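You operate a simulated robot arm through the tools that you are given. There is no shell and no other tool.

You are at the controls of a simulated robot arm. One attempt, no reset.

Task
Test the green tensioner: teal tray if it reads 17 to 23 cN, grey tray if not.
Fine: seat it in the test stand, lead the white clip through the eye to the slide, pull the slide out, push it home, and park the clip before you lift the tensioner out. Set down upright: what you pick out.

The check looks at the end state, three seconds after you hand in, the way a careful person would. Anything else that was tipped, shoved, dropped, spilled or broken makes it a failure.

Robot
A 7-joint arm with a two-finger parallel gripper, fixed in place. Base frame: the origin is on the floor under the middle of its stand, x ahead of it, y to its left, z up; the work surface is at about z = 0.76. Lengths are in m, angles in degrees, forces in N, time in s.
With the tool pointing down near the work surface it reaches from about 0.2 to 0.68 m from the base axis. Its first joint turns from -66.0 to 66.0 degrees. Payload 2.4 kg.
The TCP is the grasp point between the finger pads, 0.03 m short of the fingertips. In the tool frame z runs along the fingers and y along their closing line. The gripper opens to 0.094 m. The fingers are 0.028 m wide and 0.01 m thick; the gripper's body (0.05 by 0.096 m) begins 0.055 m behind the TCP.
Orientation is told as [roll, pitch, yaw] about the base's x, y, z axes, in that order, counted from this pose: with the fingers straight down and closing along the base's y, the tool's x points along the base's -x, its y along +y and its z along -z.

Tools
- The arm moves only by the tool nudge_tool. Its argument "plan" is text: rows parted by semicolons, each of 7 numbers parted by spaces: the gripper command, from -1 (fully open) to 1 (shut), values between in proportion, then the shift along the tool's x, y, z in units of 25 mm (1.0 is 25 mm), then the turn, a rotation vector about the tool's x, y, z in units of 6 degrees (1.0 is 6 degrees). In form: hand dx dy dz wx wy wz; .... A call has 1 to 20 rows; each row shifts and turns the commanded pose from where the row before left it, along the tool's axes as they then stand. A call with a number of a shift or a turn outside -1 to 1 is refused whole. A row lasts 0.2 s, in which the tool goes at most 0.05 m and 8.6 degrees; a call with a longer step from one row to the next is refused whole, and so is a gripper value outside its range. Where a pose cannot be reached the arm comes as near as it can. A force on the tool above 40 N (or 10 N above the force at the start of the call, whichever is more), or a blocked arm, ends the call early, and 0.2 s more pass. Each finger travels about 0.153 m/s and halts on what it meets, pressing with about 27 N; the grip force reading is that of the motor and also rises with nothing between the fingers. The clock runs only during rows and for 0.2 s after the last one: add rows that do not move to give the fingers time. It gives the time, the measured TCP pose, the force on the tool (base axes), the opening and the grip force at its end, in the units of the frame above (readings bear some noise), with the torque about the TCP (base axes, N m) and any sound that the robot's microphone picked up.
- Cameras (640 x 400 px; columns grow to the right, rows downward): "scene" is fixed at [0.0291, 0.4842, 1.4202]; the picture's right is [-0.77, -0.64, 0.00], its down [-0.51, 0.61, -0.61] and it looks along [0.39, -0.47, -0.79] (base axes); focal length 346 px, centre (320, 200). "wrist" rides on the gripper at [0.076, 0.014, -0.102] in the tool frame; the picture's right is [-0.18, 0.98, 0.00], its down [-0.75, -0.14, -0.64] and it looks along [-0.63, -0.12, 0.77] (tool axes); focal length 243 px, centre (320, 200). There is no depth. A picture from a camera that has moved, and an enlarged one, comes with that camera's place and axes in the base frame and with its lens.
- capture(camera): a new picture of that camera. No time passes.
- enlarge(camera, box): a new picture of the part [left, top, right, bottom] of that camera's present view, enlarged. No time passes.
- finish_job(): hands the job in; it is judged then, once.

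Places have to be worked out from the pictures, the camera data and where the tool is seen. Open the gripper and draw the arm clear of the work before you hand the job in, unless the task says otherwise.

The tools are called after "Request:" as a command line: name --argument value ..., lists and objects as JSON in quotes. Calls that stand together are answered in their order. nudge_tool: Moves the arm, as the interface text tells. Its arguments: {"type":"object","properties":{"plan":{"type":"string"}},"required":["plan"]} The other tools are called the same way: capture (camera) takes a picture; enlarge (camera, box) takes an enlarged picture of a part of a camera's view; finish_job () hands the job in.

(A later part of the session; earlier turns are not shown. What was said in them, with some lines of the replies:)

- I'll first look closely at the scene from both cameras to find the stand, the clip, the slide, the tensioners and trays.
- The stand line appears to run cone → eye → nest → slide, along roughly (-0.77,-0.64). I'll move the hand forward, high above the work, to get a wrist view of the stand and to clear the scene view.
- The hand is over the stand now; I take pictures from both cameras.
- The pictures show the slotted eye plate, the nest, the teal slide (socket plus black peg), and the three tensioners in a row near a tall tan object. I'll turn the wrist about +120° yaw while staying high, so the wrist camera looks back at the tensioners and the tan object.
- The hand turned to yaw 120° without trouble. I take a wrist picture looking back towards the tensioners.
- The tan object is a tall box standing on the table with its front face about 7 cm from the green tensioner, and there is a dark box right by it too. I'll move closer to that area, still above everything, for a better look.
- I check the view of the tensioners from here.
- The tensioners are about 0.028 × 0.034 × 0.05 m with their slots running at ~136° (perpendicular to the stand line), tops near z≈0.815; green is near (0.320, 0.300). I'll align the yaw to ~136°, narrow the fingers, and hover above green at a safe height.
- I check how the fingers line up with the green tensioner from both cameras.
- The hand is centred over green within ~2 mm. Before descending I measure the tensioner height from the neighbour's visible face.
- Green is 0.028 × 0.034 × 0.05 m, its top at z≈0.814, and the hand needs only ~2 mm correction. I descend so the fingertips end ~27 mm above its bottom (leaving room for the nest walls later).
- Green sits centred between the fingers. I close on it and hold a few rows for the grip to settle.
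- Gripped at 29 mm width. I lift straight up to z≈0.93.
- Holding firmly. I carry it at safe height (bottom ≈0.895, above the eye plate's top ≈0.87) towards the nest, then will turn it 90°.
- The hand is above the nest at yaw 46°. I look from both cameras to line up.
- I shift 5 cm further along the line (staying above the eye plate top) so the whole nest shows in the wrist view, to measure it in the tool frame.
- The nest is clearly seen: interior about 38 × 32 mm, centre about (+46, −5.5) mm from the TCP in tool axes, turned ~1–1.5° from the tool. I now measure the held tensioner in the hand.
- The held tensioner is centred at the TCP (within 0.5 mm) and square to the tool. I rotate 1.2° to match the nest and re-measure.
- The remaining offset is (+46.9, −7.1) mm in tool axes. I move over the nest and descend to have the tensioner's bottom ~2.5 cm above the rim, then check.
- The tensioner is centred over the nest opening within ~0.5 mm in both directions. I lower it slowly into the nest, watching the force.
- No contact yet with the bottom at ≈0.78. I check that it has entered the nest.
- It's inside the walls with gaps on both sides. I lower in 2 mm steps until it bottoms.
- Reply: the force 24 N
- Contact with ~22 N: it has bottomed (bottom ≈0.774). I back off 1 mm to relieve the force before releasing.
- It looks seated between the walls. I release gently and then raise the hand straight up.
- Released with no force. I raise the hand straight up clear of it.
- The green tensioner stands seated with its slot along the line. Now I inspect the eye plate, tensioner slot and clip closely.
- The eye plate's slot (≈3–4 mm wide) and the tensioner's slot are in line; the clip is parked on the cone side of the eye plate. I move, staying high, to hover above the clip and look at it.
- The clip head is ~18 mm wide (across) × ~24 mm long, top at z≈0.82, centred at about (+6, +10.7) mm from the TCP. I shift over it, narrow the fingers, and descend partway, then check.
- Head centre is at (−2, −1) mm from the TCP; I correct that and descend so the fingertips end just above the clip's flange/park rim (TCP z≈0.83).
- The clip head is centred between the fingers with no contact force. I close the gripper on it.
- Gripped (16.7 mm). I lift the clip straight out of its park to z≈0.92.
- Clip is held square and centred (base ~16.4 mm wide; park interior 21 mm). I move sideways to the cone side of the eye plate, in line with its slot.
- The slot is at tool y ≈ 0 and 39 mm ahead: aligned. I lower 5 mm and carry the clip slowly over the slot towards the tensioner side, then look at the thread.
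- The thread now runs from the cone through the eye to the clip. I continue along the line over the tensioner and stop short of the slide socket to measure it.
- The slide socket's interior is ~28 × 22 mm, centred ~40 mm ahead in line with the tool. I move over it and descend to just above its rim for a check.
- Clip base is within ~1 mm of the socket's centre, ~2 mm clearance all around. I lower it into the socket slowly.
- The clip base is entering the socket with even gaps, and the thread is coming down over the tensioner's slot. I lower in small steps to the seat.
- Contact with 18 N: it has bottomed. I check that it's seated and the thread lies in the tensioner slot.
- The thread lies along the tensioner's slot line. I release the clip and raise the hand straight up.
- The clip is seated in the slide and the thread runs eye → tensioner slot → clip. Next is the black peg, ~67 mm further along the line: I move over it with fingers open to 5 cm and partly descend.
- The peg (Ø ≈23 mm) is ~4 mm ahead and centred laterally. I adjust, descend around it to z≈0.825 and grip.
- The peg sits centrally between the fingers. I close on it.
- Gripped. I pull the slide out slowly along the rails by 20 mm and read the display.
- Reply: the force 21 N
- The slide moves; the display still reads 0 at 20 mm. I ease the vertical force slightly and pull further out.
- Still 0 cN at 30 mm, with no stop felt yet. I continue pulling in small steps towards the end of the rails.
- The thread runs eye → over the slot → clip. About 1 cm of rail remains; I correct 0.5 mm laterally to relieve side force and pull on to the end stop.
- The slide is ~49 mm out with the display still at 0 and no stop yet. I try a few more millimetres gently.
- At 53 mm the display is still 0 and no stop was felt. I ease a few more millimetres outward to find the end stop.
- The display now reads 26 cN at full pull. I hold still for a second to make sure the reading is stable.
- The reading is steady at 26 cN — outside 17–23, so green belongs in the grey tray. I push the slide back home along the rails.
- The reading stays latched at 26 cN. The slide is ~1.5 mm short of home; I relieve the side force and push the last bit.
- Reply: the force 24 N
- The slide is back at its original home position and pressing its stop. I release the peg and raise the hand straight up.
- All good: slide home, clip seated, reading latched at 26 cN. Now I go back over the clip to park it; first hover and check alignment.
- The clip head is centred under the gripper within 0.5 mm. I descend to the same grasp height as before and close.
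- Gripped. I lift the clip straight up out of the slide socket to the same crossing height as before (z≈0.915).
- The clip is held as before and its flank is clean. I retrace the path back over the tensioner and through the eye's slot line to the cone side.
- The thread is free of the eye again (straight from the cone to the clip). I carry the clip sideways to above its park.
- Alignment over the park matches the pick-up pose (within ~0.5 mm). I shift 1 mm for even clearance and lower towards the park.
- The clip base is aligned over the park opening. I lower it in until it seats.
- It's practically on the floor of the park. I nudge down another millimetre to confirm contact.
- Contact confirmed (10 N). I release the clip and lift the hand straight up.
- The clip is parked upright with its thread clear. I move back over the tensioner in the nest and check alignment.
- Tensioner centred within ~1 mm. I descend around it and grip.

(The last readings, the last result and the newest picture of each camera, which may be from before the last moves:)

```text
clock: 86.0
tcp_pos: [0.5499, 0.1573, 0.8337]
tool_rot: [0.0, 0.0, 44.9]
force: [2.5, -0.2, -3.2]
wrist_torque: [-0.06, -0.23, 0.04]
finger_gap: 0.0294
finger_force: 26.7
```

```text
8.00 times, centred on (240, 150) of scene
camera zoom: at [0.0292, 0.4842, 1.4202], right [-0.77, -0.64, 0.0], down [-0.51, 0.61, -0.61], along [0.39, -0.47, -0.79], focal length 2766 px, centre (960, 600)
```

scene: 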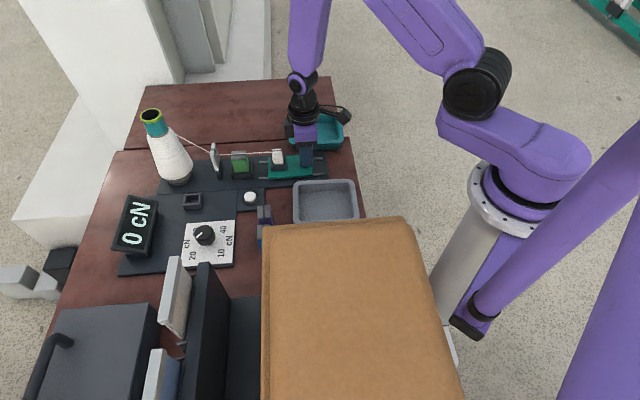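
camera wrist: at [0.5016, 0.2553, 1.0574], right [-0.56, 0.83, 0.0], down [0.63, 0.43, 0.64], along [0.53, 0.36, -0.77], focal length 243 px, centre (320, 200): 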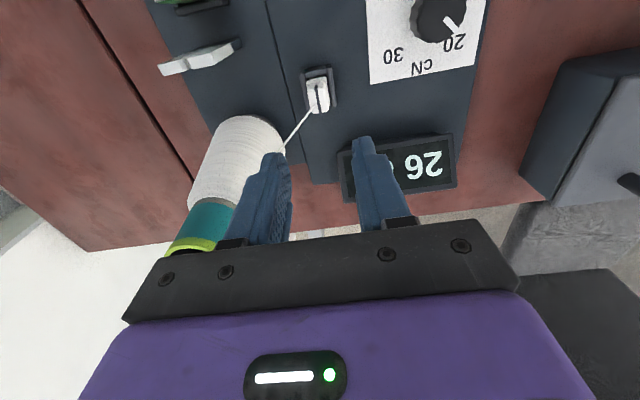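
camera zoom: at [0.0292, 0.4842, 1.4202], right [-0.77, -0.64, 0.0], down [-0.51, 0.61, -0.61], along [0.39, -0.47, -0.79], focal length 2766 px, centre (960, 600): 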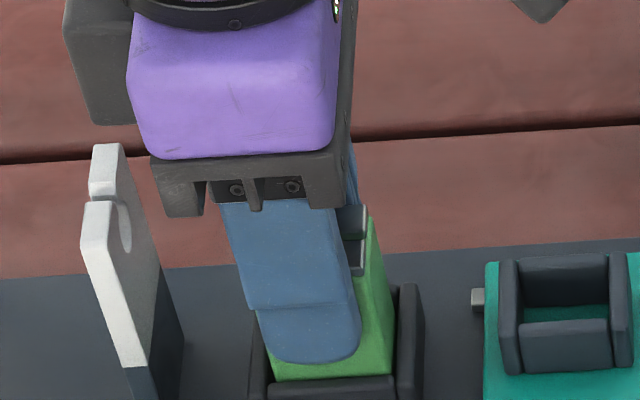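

Gripped (29.4 mm). I lift the tensioner straight out of the nest.

Request:
nudge_tool --plan "1 0 0 -0.3 0 0 0; 1 0 0 -0.6 0 0 0; 1 0 0 -0.8 0 0 0; 1 0 0 -0.8 0 0 0; 1 0 0 -0.8 0 0 0; 1 0 0 -0.8 0 0 0; 1 0 0 -0.8 0 0 0; 1 0 0 0 0 0 0"

Request:
capture --camera "scene"

Request:
capture --camera "wrist"

```text
clock: 87.8
tcp_pos: [0.55, 0.1579, 0.9562]
tool_rot: [0.0, 0.0, 44.9]
force: [-0.3, -0.1, -1.0]
wrist_torque: [-0.02, 0.02, -0.01]
finger_gap: 0.0294
finger_force: 27.0
```

```text
taken
```

scene: 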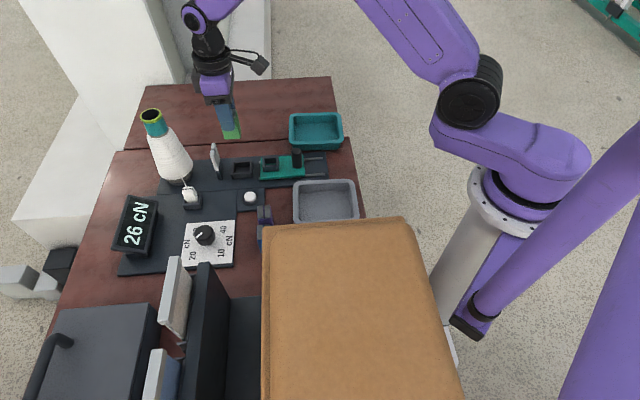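

```text
taken
camera wrist: at [0.4858, 0.1134, 1.0587], right [-0.56, 0.83, 0.0], down [0.63, 0.43, 0.64], along [0.53, 0.36, -0.77], focal length 243 px, centre (320, 200)
```

wrist: 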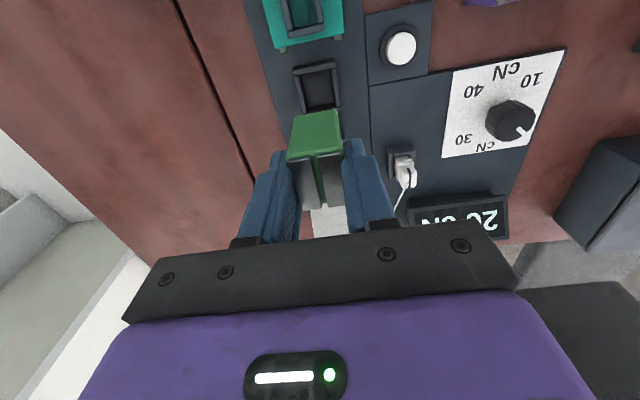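

It's out cleanly, nest empty and display still at 26 cN. I carry it at this height to above the grey tray.

Request:
nudge_tool --plan "1 0.7 0.47 0 0 0 0; 1 0.7 0.47 0 0 0 0; 1 0.7 0.47 0 0 0 0; 1 0.7 0.47 0 0 0 0; 1 0.7 0.47 0 0 0 0; 1 0.7 0.47 0 0 0 0; 1 0.7 0.47 0 0 0 0; 1 0.7 0.47 0 0 0 0; 1 0.7 0.47 0 0 0 0; 1 0.7 0.47 0 0 0 0; 1 0.7 0.47 0 0 0 0; 1 0 0 0 0 0 0"

Request:
capture --camera "scene"

Request:
capture --camera "wrist"

```text
clock: 90.4
tcp_pos: [0.3216, 0.1109, 0.9546]
tool_rot: [0.0, 0.0, 44.9]
force: [-0.5, 0.3, -1.1]
wrist_torque: [-0.01, 0.02, -0.03]
finger_gap: 0.0291
finger_force: 26.9
```

```text
taken
```

scene: 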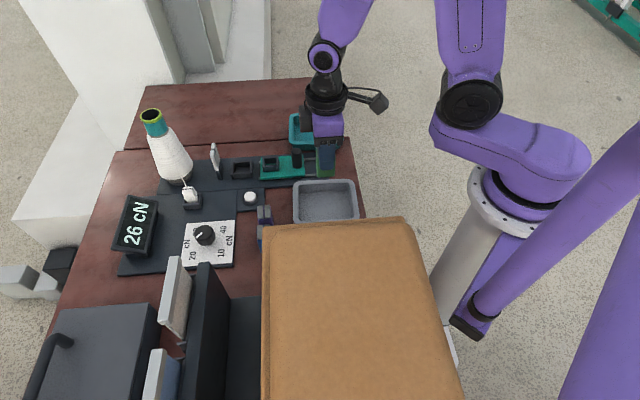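

```text
taken
camera wrist: at [0.2573, 0.0678, 1.0585], right [-0.56, 0.83, 0.0], down [0.63, 0.43, 0.64], along [0.53, 0.36, -0.77], focal length 243 px, centre (320, 200)
```

wrist: 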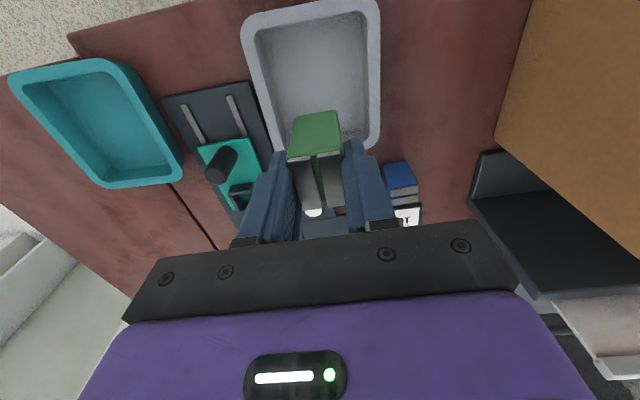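

The hand is centred over the grey tray (about 13 × 11.5 cm). I lower the tensioner into it, slowing near the floor.

Request:
nudge_tool --plan "1 0 0 0.8 0 0 0; 1 0 0 0.8 0 0 0; 1 0 0 0.8 0 0 0; 1 0 0 0.8 0 0 0; 1 0 0 0.6 0 0 0; 1 0 0 0.6 0 0 0; 1 0 0 0 0 0 0"

Request:
capture --camera "wrist"

Request:
enlarge --camera "scene" --box '[270, 130, 390, 230]'

```text
clock: 92.0
tcp_pos: [0.3231, 0.1122, 0.8462]
tool_rot: [0.0, 0.0, 44.9]
force: [0.1, 0.1, -0.3]
wrist_torque: [0.0, 0.0, 0.0]
finger_gap: 0.029
finger_force: 27.2
```

```text
taken
camera wrist: at [0.2589, 0.068, 0.9495], right [-0.56, 0.83, 0.0], down [0.63, 0.43, 0.64], along [0.53, 0.36, -0.77], focal length 243 px, centre (320, 200)
```

wrist: 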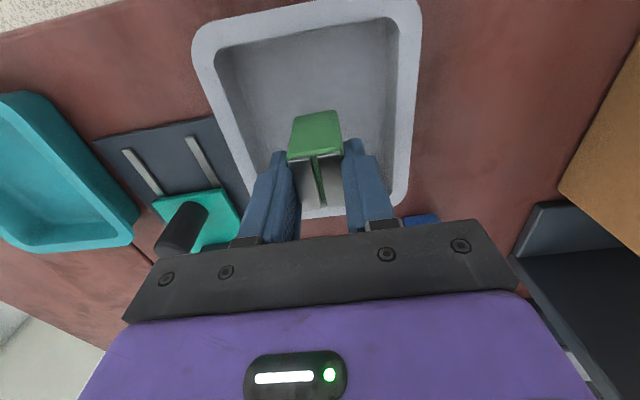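

```text
4.00 times, centred on (330, 180) of scene
camera zoom: at [0.0291, 0.4842, 1.4202], right [-0.77, -0.64, 0.0], down [-0.51, 0.61, -0.61], along [0.39, -0.47, -0.79], focal length 1383 px, centre (280, 280)
```

zoom: 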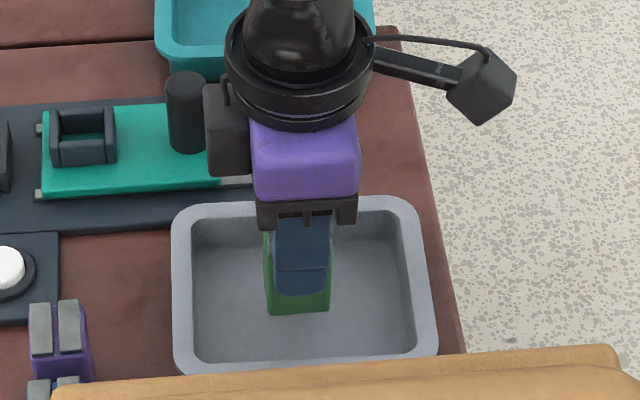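

It's well inside the tray, upright. I lower in small steps until it touches the tray floor.

Request:
nudge_tool --plan "1 0 0 0.25 0 0 0; 1 0 0 0.2 0 0 0; 1 0 0 0.1 0 0 0; 1 0 0 0.08 0 0 0; 1 0 0 0 0 0 0"

```text
clock: 93.2
tcp_pos: [0.3225, 0.1126, 0.8289]
tool_rot: [0.0, 0.0, 44.9]
force: [0.5, 0.2, -0.2]
wrist_torque: [0.01, 0.02, 0.0]
finger_gap: 0.0292
finger_force: 26.8
```

Request:
nudge_tool --plan "1 0 0 0.06 0 0 0; 1 0 0 0.06 0 0 0; 1 0 0 0 0 0 0"

```text
clock: 94.0
tcp_pos: [0.3211, 0.1107, 0.8252]
tool_rot: [0.0, 0.0, 44.9]
force: [-0.1, 0.0, -1.5]
wrist_torque: [0.0, -0.01, 0.02]
finger_gap: 0.0293
finger_force: 27.3
```

No contact yet (bottom ≈0.7685). I continue in 1.5 mm steps.

Request:
nudge_tool --plan "1 0 0 0.06 0 0 0; 1 0 0 0.06 0 0 0; 1 0 0 0 0 0 0"

```text
clock: 94.7
tcp_pos: [0.3225, 0.112, 0.8247]
tool_rot: [-0.1, -0.2, 44.8]
force: [-1.3, -2.1, 15.2]
wrist_torque: [-0.07, 0.12, 0.03]
finger_gap: 0.0293
finger_force: 27.4
stopped in row 3: the force on the tool passed its limit at 46 N (the readings are from after the stop); the commanded pose is now the measured one
```

Floor contact found; the call stopped itself. I ease up half a millimetre, then release and check that the tensioner stands.

Request:
nudge_tool --plan "1 0 0 -0.02 0 0 0; 1 0 0 0 0 0 0"

Request:
enlarge --camera "scene" --box '[270, 150, 390, 230]'

```text
clock: 95.2
tcp_pos: [0.3222, 0.1128, 0.8246]
tool_rot: [0.1, -0.1, 44.8]
force: [-0.2, -0.8, 10.9]
wrist_torque: [-0.08, 0.04, 0.0]
finger_gap: 0.0293
finger_force: 27.2
```

```text
5.00 times, centred on (330, 190) of scene
camera zoom: at [0.029, 0.4842, 1.4202], right [-0.77, -0.64, 0.0], down [-0.51, 0.61, -0.61], along [0.39, -0.47, -0.79], focal length 1729 px, centre (270, 250)
```

zoom: 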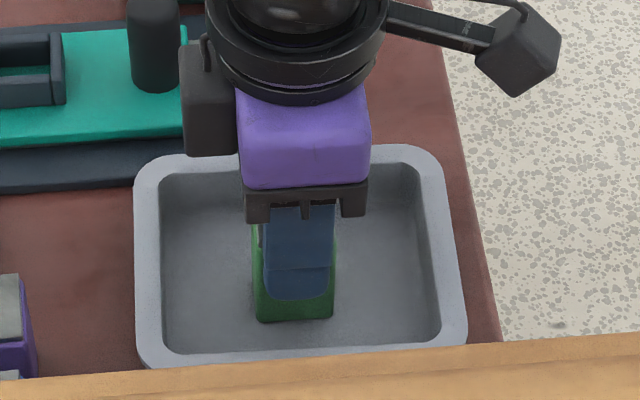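

The tensioner stands flat on the tray floor. I open the fingers gently and lift straight up.

Request:
nudge_tool --plan "0.25 0 0 0 0 0 0; 0.1 0 0 0 0 0 0; 0 0 0 0 0 0 0; 0 0 0 0 0 0 0; 0 0 0 -0.4 0 0 0; 0 0 0 -0.8 0 0 0; 0 0 0 -0.8 0 0 0; 0 0 0 -0.8 0 0 0; 0 0 0 -0.8 0 0 0; 0 0 0 -0.8 0 0 0; 0 0 0 -0.8 0 0 0; 0 0 0 -0.8 0 0 0; 0 0 0 0 0 0 0"

Request:
capture --camera "wrist"

Request:
enlarge --camera "scene" --box '[270, 150, 390, 230]'

```text
clock: 98.0
tcp_pos: [0.3225, 0.1126, 0.9759]
tool_rot: [0.0, 0.1, 44.8]
force: [0.5, -0.1, 0.7]
wrist_torque: [-0.01, 0.0, -0.01]
finger_gap: 0.047
finger_force: 0.1
```

```text
taken
camera wrist: at [0.2584, 0.0673, 1.0793], right [-0.56, 0.83, 0.0], down [0.63, 0.43, 0.64], along [0.53, 0.36, -0.77], focal length 243 px, centre (320, 200)
```

wrist: 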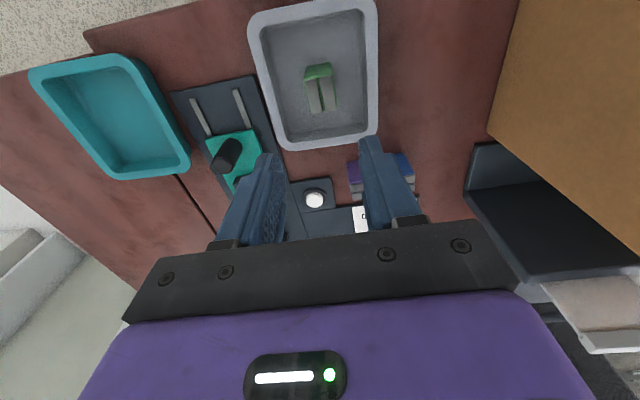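

```text
5.00 times, centred on (330, 190) of scene
camera zoom: at [0.0291, 0.4842, 1.4202], right [-0.77, -0.64, 0.0], down [-0.51, 0.61, -0.61], along [0.39, -0.47, -0.79], focal length 1729 px, centre (270, 250)
```

zoom: 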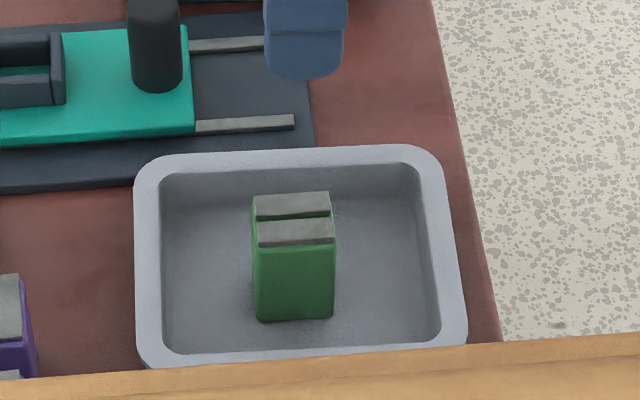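

The green tensioner stands upright in the grey tray. I open fully and draw the arm up clear of the work, then do a final check of the whole scene.

Request:
nudge_tool --plan "-0.5 0 0 -0.6 0 0 0; -1 0 0 -0.8 0 0 0; -1 0 0 -0.8 0 0 0; -1 0 0 -0.8 0 0 0; -1 0 0 0 0 0 0; -1 0 0 0 0 0 0"

Request:
capture --camera "scene"

Request:
enlarge --camera "scene" --box '[100, 90, 388, 270]'

Request:
capture --camera "wrist"

```text
clock: 99.5
tcp_pos: [0.3222, 0.1125, 1.051]
tool_rot: [0.0, -0.1, 44.8]
force: [0.6, 0.1, -0.1]
wrist_torque: [-0.01, 0.0, -0.03]
finger_gap: 0.094
finger_force: 0.0
```

```text
taken
```

scene: 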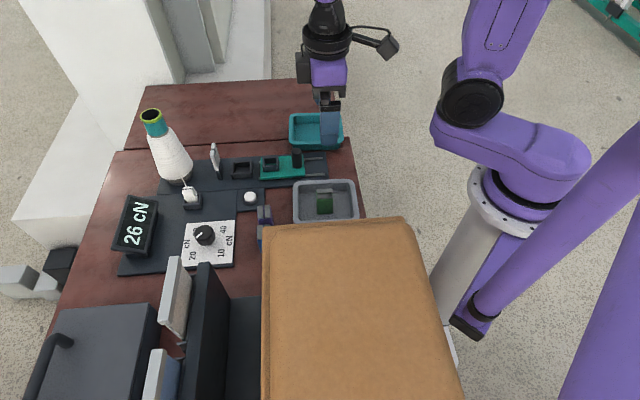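

```text
2.22 times, centred on (244, 180) of scene
camera zoom: at [0.0291, 0.4842, 1.4202], right [-0.77, -0.64, 0.0], down [-0.51, 0.61, -0.61], along [0.39, -0.47, -0.79], focal length 768 px, centre (489, 244)
```

zoom: 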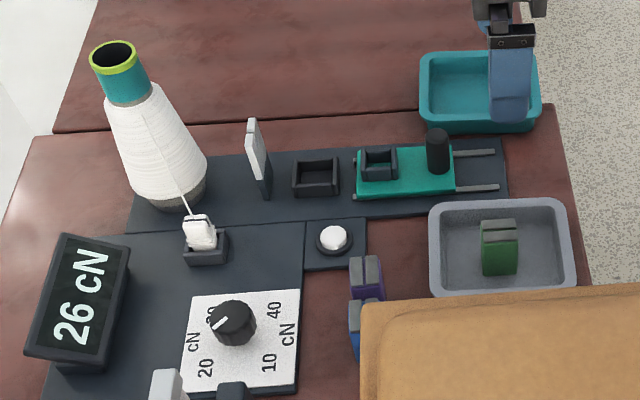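

```text
taken
camera wrist: at [0.2575, 0.0685, 1.1541], right [-0.56, 0.83, 0.0], down [0.63, 0.43, 0.64], along [0.53, 0.36, -0.77], focal length 243 px, centre (320, 200)
```

wrist: 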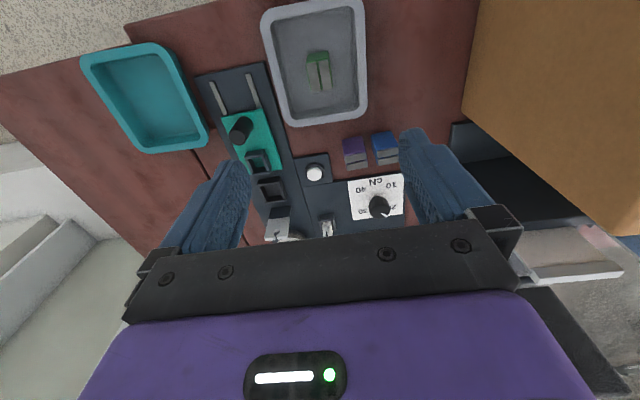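

Final check: the green tensioner is upright in the grey tray after reading 26 cN. The slide is home, the clip is parked, the other two tensioners are untouched, and the arm is clear with the gripper open. I hand the job in.

Request:
finish_job

```text
The job is handed in.
```

The green tensioner read 26 cN, outside the 17 to 23 range, so it is standing upright in the grey tray. I've handed the job in; I haven't seen the check's verdict.

- **Reading:** the display stayed at 0 until the slide was about 57 mm out. It then showed 26 cN, held steady for over a second, and still showed 26 cN at the end.
- **Test stand:** the slide is back at its home position. The clip was parked, with its thread out of the eye, before I lifted the tensioner out of the nest.
- **Lowering into the tray:** the tool force briefly reached 46 N when the tensioner touched the tray floor, and the move stopped itself. The tensioner was standing flat in the pictures afterwards.
- **Rest of the scene:** nothing else looked moved or tipped in the last pictures. The arm is raised clear with the gripper open.
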